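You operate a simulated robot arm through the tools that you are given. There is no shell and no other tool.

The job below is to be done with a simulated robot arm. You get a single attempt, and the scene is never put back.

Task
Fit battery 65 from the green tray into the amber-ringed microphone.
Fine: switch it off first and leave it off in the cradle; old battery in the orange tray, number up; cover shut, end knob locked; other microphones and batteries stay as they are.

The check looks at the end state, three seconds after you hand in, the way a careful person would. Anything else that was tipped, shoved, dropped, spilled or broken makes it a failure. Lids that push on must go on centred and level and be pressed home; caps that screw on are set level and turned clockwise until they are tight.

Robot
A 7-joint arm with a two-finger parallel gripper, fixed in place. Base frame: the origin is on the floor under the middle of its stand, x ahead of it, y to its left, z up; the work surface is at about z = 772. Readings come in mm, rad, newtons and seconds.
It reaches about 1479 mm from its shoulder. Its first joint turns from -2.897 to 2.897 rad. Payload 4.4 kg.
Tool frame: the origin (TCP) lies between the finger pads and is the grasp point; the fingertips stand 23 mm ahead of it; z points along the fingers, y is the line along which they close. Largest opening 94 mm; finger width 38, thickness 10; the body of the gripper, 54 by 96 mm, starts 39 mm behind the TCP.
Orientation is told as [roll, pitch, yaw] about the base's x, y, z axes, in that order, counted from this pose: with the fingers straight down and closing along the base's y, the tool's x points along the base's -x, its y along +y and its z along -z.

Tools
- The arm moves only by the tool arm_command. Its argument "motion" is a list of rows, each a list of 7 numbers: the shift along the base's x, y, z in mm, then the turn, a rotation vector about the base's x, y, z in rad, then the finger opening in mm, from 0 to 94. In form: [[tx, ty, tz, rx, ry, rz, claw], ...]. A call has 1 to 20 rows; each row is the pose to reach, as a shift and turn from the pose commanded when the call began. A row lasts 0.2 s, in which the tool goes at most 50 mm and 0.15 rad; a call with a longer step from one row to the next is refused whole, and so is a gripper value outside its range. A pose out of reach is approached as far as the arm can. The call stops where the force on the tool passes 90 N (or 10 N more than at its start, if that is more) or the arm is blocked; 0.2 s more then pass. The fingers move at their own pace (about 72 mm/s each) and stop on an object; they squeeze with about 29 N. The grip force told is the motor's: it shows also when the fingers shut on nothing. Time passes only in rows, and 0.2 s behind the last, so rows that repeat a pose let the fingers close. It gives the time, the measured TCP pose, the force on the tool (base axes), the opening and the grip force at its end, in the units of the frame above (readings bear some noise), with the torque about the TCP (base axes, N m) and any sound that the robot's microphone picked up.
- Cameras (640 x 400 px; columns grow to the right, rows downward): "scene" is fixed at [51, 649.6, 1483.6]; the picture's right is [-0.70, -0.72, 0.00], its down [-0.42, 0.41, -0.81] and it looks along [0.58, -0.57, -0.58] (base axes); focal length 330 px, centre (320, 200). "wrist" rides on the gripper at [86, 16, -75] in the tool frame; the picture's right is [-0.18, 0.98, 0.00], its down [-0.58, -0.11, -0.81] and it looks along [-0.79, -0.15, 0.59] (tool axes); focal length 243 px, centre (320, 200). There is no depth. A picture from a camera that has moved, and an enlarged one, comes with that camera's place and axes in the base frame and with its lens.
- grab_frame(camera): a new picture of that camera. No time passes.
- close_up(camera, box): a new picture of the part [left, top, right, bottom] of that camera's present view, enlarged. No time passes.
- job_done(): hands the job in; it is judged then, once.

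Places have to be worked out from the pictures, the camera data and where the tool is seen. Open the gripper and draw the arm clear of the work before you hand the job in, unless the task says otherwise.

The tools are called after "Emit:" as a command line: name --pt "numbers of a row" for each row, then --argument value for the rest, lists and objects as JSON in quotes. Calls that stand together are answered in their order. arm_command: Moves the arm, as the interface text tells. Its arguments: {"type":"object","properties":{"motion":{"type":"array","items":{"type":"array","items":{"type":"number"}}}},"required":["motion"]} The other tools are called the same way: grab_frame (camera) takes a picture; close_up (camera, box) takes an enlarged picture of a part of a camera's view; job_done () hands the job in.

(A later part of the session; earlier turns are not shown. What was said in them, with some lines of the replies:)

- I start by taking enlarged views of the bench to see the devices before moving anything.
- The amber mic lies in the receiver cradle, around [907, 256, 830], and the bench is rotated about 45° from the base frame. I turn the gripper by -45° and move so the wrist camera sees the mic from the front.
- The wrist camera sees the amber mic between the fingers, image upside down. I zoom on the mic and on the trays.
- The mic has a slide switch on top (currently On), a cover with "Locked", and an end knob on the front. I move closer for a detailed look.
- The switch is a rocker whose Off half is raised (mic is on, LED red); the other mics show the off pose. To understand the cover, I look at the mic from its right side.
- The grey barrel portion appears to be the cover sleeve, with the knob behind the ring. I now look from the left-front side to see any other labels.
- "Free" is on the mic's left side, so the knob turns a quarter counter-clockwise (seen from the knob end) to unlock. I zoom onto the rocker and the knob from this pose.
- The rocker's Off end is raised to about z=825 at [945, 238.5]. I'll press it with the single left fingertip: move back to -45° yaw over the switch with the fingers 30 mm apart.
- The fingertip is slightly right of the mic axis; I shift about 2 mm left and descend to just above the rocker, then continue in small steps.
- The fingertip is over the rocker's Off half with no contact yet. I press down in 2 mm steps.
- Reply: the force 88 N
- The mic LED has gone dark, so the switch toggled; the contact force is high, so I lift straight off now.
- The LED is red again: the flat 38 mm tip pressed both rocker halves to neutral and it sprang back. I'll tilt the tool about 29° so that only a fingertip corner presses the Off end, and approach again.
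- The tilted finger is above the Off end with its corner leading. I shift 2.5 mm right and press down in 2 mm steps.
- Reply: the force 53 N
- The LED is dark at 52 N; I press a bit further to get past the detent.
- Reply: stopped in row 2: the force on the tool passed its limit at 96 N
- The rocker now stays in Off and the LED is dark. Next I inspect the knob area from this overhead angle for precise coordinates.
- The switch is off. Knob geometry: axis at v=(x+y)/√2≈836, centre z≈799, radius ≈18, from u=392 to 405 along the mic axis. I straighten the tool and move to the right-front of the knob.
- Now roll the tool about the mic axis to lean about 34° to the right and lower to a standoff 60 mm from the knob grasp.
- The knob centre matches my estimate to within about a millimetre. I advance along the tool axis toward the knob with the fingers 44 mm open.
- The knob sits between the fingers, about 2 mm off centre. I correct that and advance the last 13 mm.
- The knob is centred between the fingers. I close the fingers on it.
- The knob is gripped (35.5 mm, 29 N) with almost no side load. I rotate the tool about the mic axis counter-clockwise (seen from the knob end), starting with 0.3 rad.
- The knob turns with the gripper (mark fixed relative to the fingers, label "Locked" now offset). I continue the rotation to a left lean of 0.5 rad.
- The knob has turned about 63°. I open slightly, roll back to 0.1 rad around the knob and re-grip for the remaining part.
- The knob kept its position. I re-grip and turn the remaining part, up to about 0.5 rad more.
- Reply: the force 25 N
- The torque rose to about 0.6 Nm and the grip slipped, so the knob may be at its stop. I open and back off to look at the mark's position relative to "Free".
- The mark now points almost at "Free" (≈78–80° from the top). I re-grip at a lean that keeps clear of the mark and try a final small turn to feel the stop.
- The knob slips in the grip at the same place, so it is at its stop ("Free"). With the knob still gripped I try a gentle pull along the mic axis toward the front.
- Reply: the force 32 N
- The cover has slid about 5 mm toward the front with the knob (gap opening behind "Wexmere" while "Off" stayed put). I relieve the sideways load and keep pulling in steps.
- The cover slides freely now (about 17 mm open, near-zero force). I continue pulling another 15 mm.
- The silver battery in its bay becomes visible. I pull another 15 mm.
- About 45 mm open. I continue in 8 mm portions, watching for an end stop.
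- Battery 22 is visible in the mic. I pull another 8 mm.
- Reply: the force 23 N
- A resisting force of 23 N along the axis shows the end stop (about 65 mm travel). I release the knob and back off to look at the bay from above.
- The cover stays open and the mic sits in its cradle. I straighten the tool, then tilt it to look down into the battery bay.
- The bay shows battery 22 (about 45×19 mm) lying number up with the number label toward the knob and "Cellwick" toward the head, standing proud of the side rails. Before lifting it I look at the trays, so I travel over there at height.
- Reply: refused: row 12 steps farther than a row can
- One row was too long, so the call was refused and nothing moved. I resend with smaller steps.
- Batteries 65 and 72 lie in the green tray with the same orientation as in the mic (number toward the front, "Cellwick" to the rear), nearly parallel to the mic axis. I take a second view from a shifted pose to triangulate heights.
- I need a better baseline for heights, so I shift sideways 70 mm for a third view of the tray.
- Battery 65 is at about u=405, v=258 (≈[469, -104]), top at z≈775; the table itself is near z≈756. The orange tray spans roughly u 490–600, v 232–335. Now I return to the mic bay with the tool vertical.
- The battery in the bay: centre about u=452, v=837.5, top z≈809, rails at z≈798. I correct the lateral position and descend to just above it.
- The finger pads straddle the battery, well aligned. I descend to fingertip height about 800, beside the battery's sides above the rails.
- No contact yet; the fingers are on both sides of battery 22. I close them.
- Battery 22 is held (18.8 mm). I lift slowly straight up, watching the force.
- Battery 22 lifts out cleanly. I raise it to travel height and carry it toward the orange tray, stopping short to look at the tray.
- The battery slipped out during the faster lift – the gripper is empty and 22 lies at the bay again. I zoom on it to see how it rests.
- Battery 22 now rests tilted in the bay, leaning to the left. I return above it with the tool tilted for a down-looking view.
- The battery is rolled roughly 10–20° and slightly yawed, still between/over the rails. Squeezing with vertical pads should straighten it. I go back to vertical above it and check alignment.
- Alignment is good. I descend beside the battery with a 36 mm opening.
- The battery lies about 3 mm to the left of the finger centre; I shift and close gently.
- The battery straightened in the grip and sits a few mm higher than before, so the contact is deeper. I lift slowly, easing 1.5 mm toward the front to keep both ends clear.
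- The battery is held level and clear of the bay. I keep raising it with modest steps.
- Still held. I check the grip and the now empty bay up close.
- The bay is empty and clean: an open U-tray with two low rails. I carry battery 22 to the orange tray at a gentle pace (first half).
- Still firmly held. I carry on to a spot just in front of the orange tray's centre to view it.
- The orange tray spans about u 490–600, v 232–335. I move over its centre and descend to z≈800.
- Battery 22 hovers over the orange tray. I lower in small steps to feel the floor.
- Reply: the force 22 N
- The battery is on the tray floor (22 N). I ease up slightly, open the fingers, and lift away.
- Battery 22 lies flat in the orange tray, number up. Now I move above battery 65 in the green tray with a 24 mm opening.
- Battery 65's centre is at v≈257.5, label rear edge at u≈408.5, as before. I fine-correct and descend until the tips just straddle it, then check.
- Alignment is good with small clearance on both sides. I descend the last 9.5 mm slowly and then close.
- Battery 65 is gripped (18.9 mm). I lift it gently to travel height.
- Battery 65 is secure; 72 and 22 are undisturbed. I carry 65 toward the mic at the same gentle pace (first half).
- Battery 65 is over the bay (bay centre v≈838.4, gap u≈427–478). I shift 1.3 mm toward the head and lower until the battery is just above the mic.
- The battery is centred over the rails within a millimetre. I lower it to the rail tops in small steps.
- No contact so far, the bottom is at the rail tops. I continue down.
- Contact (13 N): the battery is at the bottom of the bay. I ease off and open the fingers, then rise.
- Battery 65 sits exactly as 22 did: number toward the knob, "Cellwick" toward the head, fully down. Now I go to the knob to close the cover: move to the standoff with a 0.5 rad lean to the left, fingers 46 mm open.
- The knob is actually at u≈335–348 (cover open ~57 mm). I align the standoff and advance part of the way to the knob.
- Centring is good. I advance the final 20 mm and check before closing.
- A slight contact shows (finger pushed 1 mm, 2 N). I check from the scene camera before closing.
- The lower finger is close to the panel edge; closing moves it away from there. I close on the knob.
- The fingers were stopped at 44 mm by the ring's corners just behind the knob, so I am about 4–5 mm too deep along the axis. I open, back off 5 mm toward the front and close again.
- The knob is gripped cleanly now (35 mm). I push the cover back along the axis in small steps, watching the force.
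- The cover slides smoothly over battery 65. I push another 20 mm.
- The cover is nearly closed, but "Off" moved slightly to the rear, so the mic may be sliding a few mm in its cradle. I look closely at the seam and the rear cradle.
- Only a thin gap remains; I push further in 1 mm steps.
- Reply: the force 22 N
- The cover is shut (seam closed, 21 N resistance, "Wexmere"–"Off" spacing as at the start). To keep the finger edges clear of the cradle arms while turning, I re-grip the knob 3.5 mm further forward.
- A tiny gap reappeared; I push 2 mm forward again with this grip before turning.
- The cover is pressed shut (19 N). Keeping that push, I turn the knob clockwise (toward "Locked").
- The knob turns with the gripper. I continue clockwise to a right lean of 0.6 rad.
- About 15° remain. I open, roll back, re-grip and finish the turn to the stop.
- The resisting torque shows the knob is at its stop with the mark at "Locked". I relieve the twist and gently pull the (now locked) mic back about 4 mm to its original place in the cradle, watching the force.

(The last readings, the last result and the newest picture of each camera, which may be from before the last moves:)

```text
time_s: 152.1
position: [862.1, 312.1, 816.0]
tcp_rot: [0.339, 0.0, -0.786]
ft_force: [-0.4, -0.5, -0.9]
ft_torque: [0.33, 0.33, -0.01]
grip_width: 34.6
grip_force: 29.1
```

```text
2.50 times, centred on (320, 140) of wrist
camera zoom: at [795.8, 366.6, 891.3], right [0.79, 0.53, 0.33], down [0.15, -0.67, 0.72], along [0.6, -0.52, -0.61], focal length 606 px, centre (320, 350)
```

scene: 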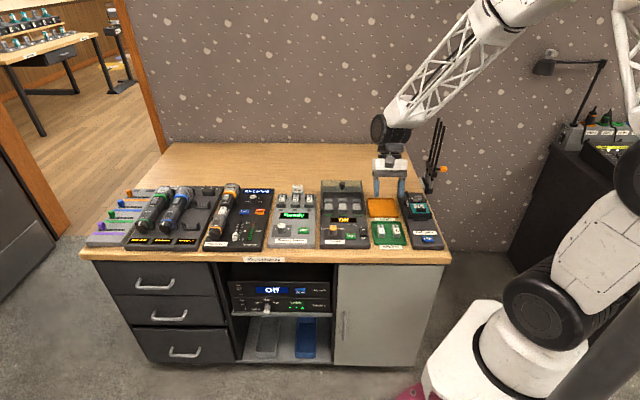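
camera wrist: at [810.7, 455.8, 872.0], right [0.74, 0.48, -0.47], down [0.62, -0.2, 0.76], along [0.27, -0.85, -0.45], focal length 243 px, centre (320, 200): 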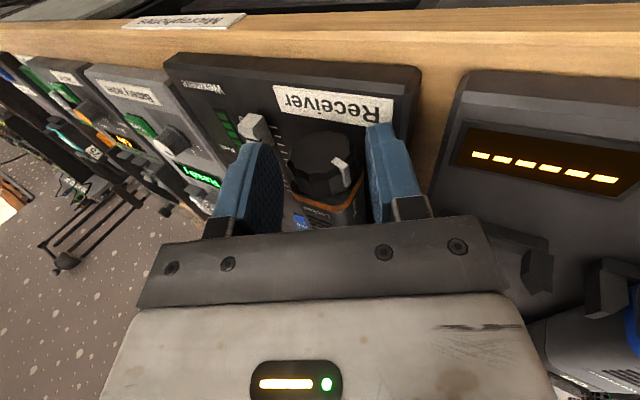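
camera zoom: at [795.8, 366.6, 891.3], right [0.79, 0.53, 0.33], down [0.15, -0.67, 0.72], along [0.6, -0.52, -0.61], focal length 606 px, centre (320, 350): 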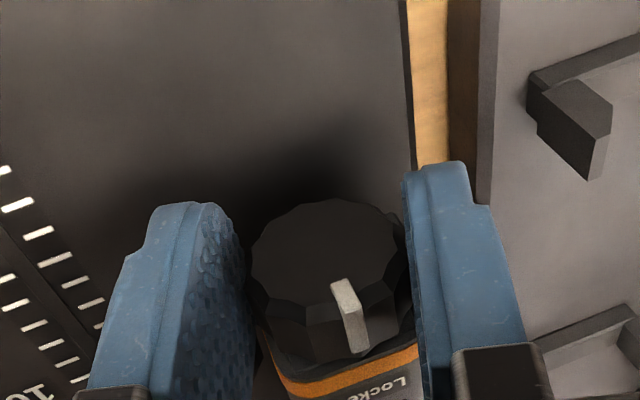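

I release the knob and back off to inspect the result.

Emit:
arm_command --pt "0 0 0 0 0 0 38" --pt "0 0 0 0 0 0 44" --pt "0 0 0 0 0 0 44" --pt "-5.9 -5.9 23.5 0 0 0 44" --pt "-11.8 -11.8 47 0 0 0 44" --pt "-17.7 -17.7 71 0 0 0 44" --pt "-40 5 100 0 0 0 44" --pt "-40 5 100 0 0 0 44"

Emit:
grab_frame --camera "wrist"

Emit:
close_up --camera "scene" --box '[200, 175, 260, 235]'

```text
time_s: 153.9
position: [822.5, 318.3, 916.6]
tcp_rot: [0.338, -0.001, -0.785]
ft_force: [-0.1, -0.2, -0.1]
ft_torque: [0.02, -0.03, 0.04]
grip_width: 44.1
grip_force: 0.1
```

```text
taken
camera wrist: at [755.4, 371.6, 991.9], right [0.79, 0.53, 0.33], down [0.15, -0.67, 0.72], along [0.6, -0.52, -0.61], focal length 243 px, centre (320, 200)
```

wrist: 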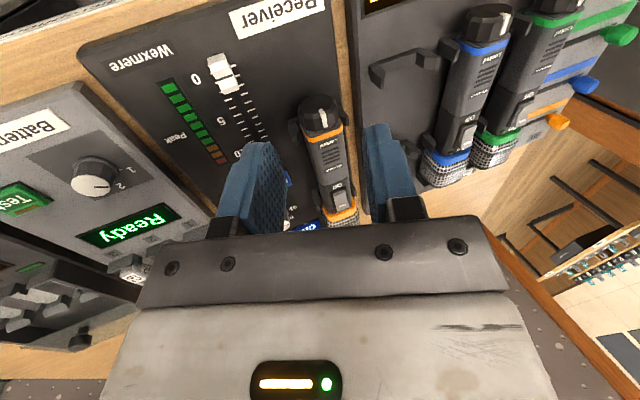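

```text
6.67 times, centred on (230, 205) of scene
camera zoom: at [51.0, 649.6, 1483.6], right [-0.7, -0.72, 0.0], down [-0.42, 0.41, -0.81], along [0.58, -0.57, -0.58], focal length 2203 px, centre (920, 167)
```

zoom: 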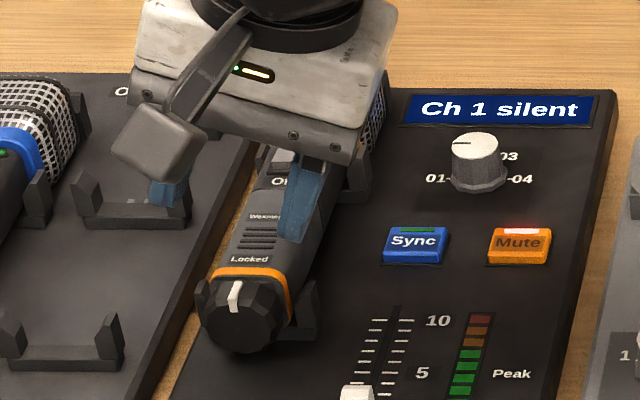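

Emit:
close_up --camera "wrist" --box '[280, 80, 380, 230]'

Emit:
close_up --camera "wrist" --box '[290, 85, 350, 150]'

Emit:
close_up --camera "scene" --box '[210, 200, 245, 230]'

```text
2.67 times, centred on (330, 155) of wrist
camera zoom: at [755.4, 371.6, 991.9], right [0.79, 0.53, 0.33], down [0.15, -0.67, 0.72], along [0.6, -0.52, -0.61], focal length 647 px, centre (293, 320)
```

zoom: 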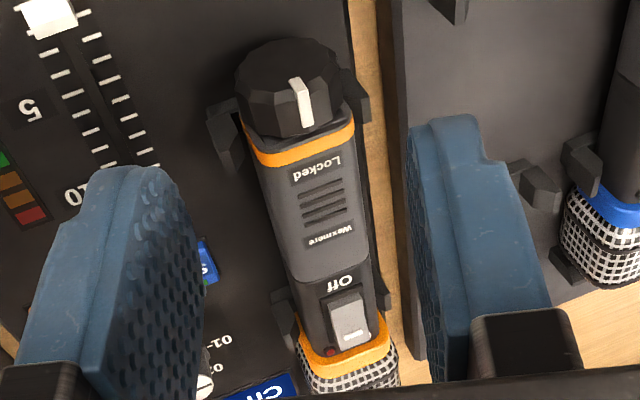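

```text
6.15 times, centred on (320, 118) of wrist
camera zoom: at [755.4, 371.6, 991.9], right [0.79, 0.53, 0.33], down [0.15, -0.67, 0.72], along [0.6, -0.52, -0.61], focal length 1493 px, centre (320, 708)
```

zoom: 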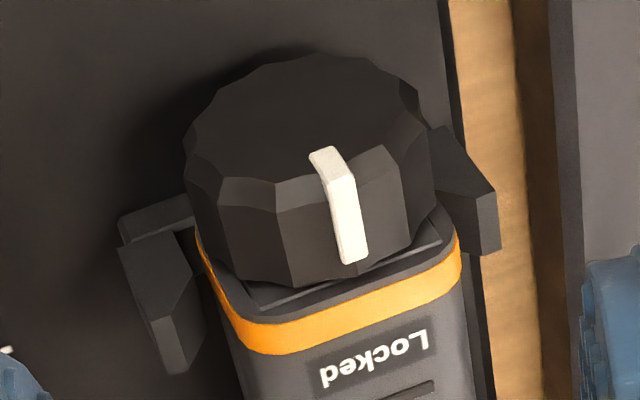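

```text
13.33 times, centred on (228, 215) of scene
camera zoom: at [51.0, 649.6, 1483.6], right [-0.7, -0.72, 0.0], down [-0.42, 0.41, -0.81], along [0.58, -0.57, -0.58], focal length 4406 px, centre (1553, 0)
```

zoom: 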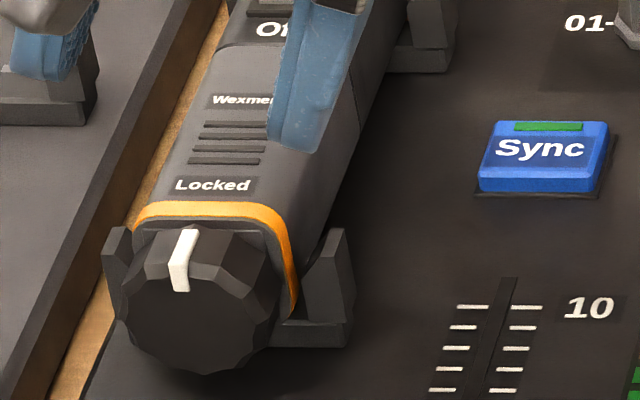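

The mark points at "Locked" again. I straighten the tool to the same viewing pose as at the beginning to compare mic, seam and switch.

Emit:
arm_command --pt "2 3 6 -0.08 0.08 0 60" --pt "4 6 12 -0.16 0.16 0 80" --pt "5.8 9.5 17 -0.239 0.239 0 94" --pt "5.8 9.5 17 -0.239 0.239 0 94"

Emit:
close_up --camera "wrist" --box '[300, 70, 420, 230]'

Emit:
close_up --camera "wrist" --box '[320, 80, 380, 140]'

Emit:
close_up --camera "wrist" --box '[320, 160, 390, 230]'

```text
time_s: 154.9
position: [828.2, 327.3, 933.3]
tcp_rot: [-0.001, 0.001, -0.786]
ft_force: [-0.8, -0.3, -0.1]
ft_torque: [0.01, 0.0, 0.0]
grip_width: 93.9
grip_force: 0.0
```

```text
2.50 times, centred on (360, 150) of wrist
camera zoom: at [779.2, 399.4, 1007.0], right [0.82, 0.57, 0.0], down [0.33, -0.49, 0.81], along [0.46, -0.67, -0.59], focal length 606 px, centre (220, 325)
```

zoom: 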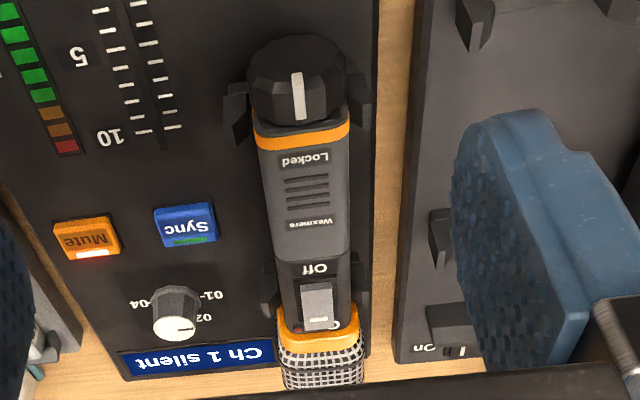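

```text
6.67 times, centred on (350, 110) of wrist
camera zoom: at [779.2, 399.4, 1007.0], right [0.82, 0.57, 0.0], down [0.33, -0.49, 0.81], along [0.46, -0.67, -0.59], focal length 1618 px, centre (120, 800)
```

zoom: 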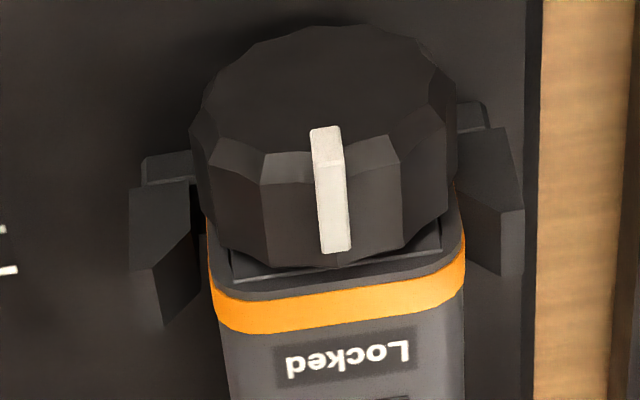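

```text
5.71 times, centred on (355, 195) of wrist
camera zoom: at [779.2, 399.4, 1007.0], right [0.82, 0.57, 0.0], down [0.33, -0.49, 0.81], along [0.46, -0.67, -0.59], focal length 1386 px, centre (120, 229)
```

zoom: 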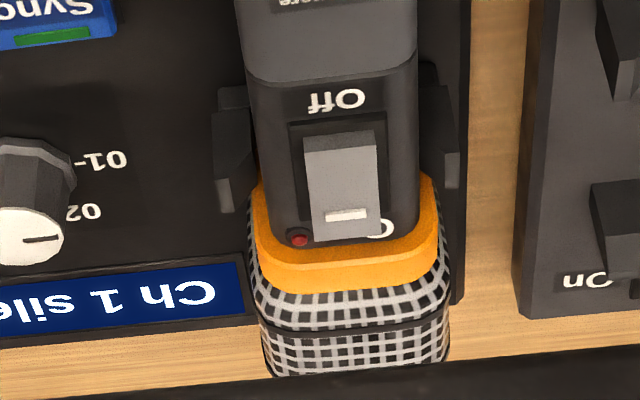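

Knob mark at "Locked", seam closed, rocker in Off with the LED dark, mic in its cradle. I retreat the arm to its starting pose with the gripper open.

Emit:
arm_command --pt "0 0 40 0 0 0 94" --pt "-15 -20 80 0 0 0.112 94" --pt "-35 -48 110 0 0 0.224 94" --pt "-57 -78 135 0 0 0.336 94" --pt "-79 -109 155 0 0 0.448 94" --pt "-101 -140 175 0 0 0.56 94" --pt "-123 -170 189 0 0 0.672 94" --pt "-123 -170 189 0 0 0.786 94" --pt "-123 -170 189 0 0 0.786 94"

Emit:
grab_frame --camera "scene"

Emit:
close_up --camera "scene" --box '[80, 170, 270, 270]'

Emit:
close_up --camera "scene" --box '[200, 170, 330, 260]'

Emit:
close_up --camera "scene" --box '[310, 170, 460, 260]'

Emit:
close_up --camera "scene" --box '[210, 180, 255, 230]'

```text
time_s: 156.9
position: [707.2, 156.7, 1122.3]
tcp_rot: [-0.001, -0.001, 0.001]
ft_force: [-0.5, 0.6, -0.4]
ft_torque: [0.02, 0.02, -0.01]
grip_width: 93.8
grip_force: 0.2
```

```text
taken
```

scene: 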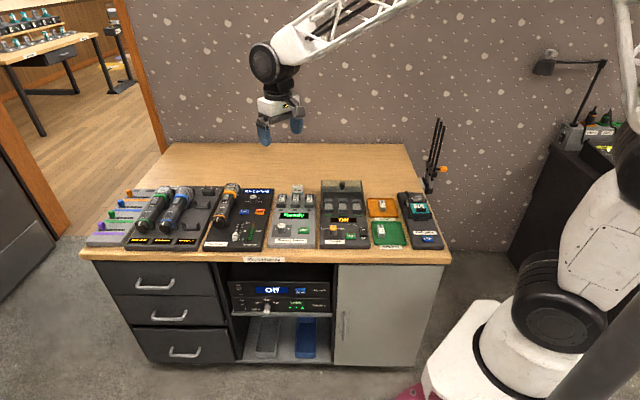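

```text
3.37 times, centred on (175, 220) of scene
camera zoom: at [51.0, 649.6, 1483.6], right [-0.7, -0.72, 0.0], down [-0.42, 0.41, -0.81], along [0.58, -0.57, -0.58], focal length 1113 px, centre (808, 133)
```

zoom: 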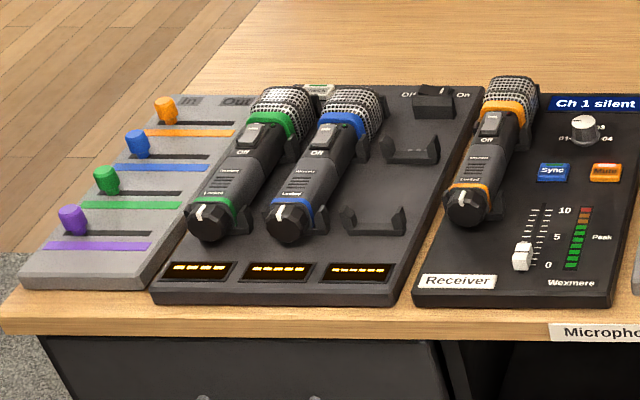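

```text
4.44 times, centred on (265, 215) of scene
camera zoom: at [51.0, 649.6, 1483.6], right [-0.7, -0.72, 0.0], down [-0.42, 0.41, -0.81], along [0.58, -0.57, -0.58], focal length 1469 px, centre (564, 133)
```

zoom: 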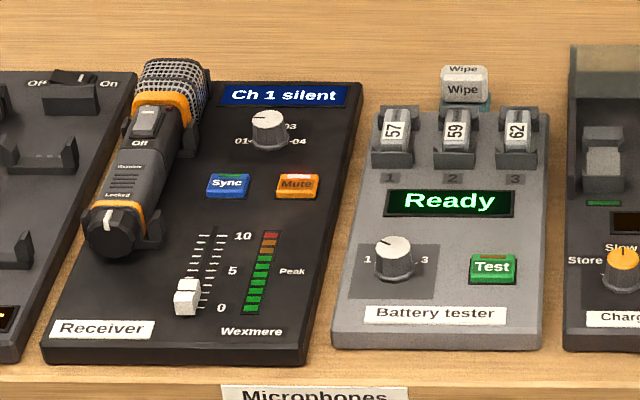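

```text
4.27 times, centred on (385, 215) of scene
camera zoom: at [51.0, 649.6, 1483.6], right [-0.7, -0.72, 0.0], down [-0.42, 0.41, -0.81], along [0.58, -0.57, -0.58], focal length 1410 px, centre (43, 136)
```

zoom: 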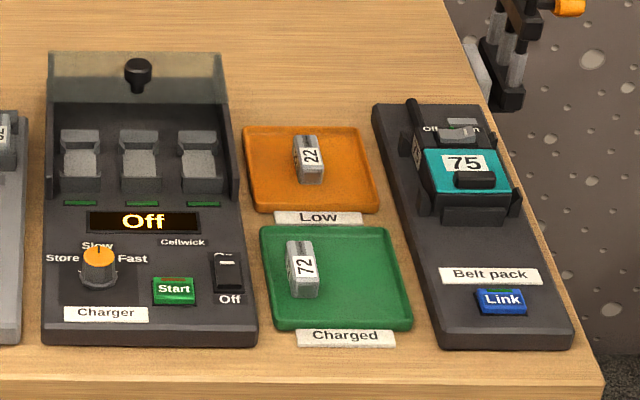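

```text
8.00 times, centred on (232, 205) of scene
camera zoom: at [51.0, 649.6, 1483.6], right [-0.7, -0.72, 0.0], down [-0.42, 0.41, -0.81], along [0.58, -0.57, -0.58], focal length 2644 px, centre (1020, 160)
```

zoom: 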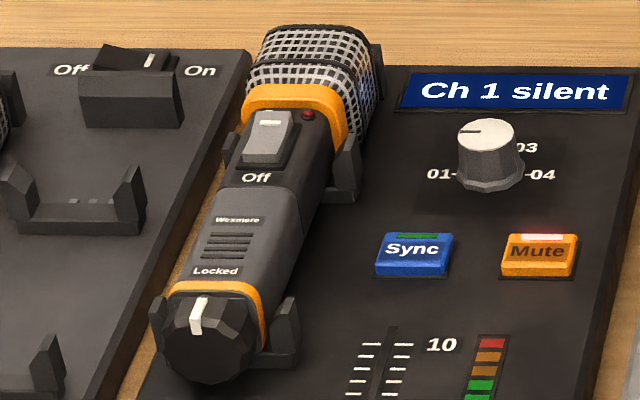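

Everything matches: the amber mic is off in its cradle with the cover shut and the knob at "Locked". Battery 22 is in the orange tray with its number up, 72 and the other batteries and mics haven't moved, and the arm is clear with the gripper open. I'm handing in.

Emit:
job_done

```text
The job is handed in.
```

Battery 65 is in the amber-ringed microphone and the job is handed in. I could see no contact or power indication for the new battery, since the mic is off.

- **Switch:** the mic is off, with its LED dark, and it is back in its cradle. It lies about 2 mm further left in the cradle than at the start.
- **Cover and knob:** the cover is shut with the seam closed. The end knob's mark is back at "Locked", where it was at the start.
- **Old battery:** 22 came out of the mic and lies flat in the orange tray, number up. It slipped from the gripper on the first lift and fell back into the open mic, so I lifted it again more slowly.
- **New battery:** 65 went in the way 22 had lain, number toward the knob.
- **Everything else:** in the final pictures, battery 72, the tester batteries, the belt pack and the other two microphones look as they did at the start.

The first press on the switch sprang back to On. The second, with the tool tilted, held.
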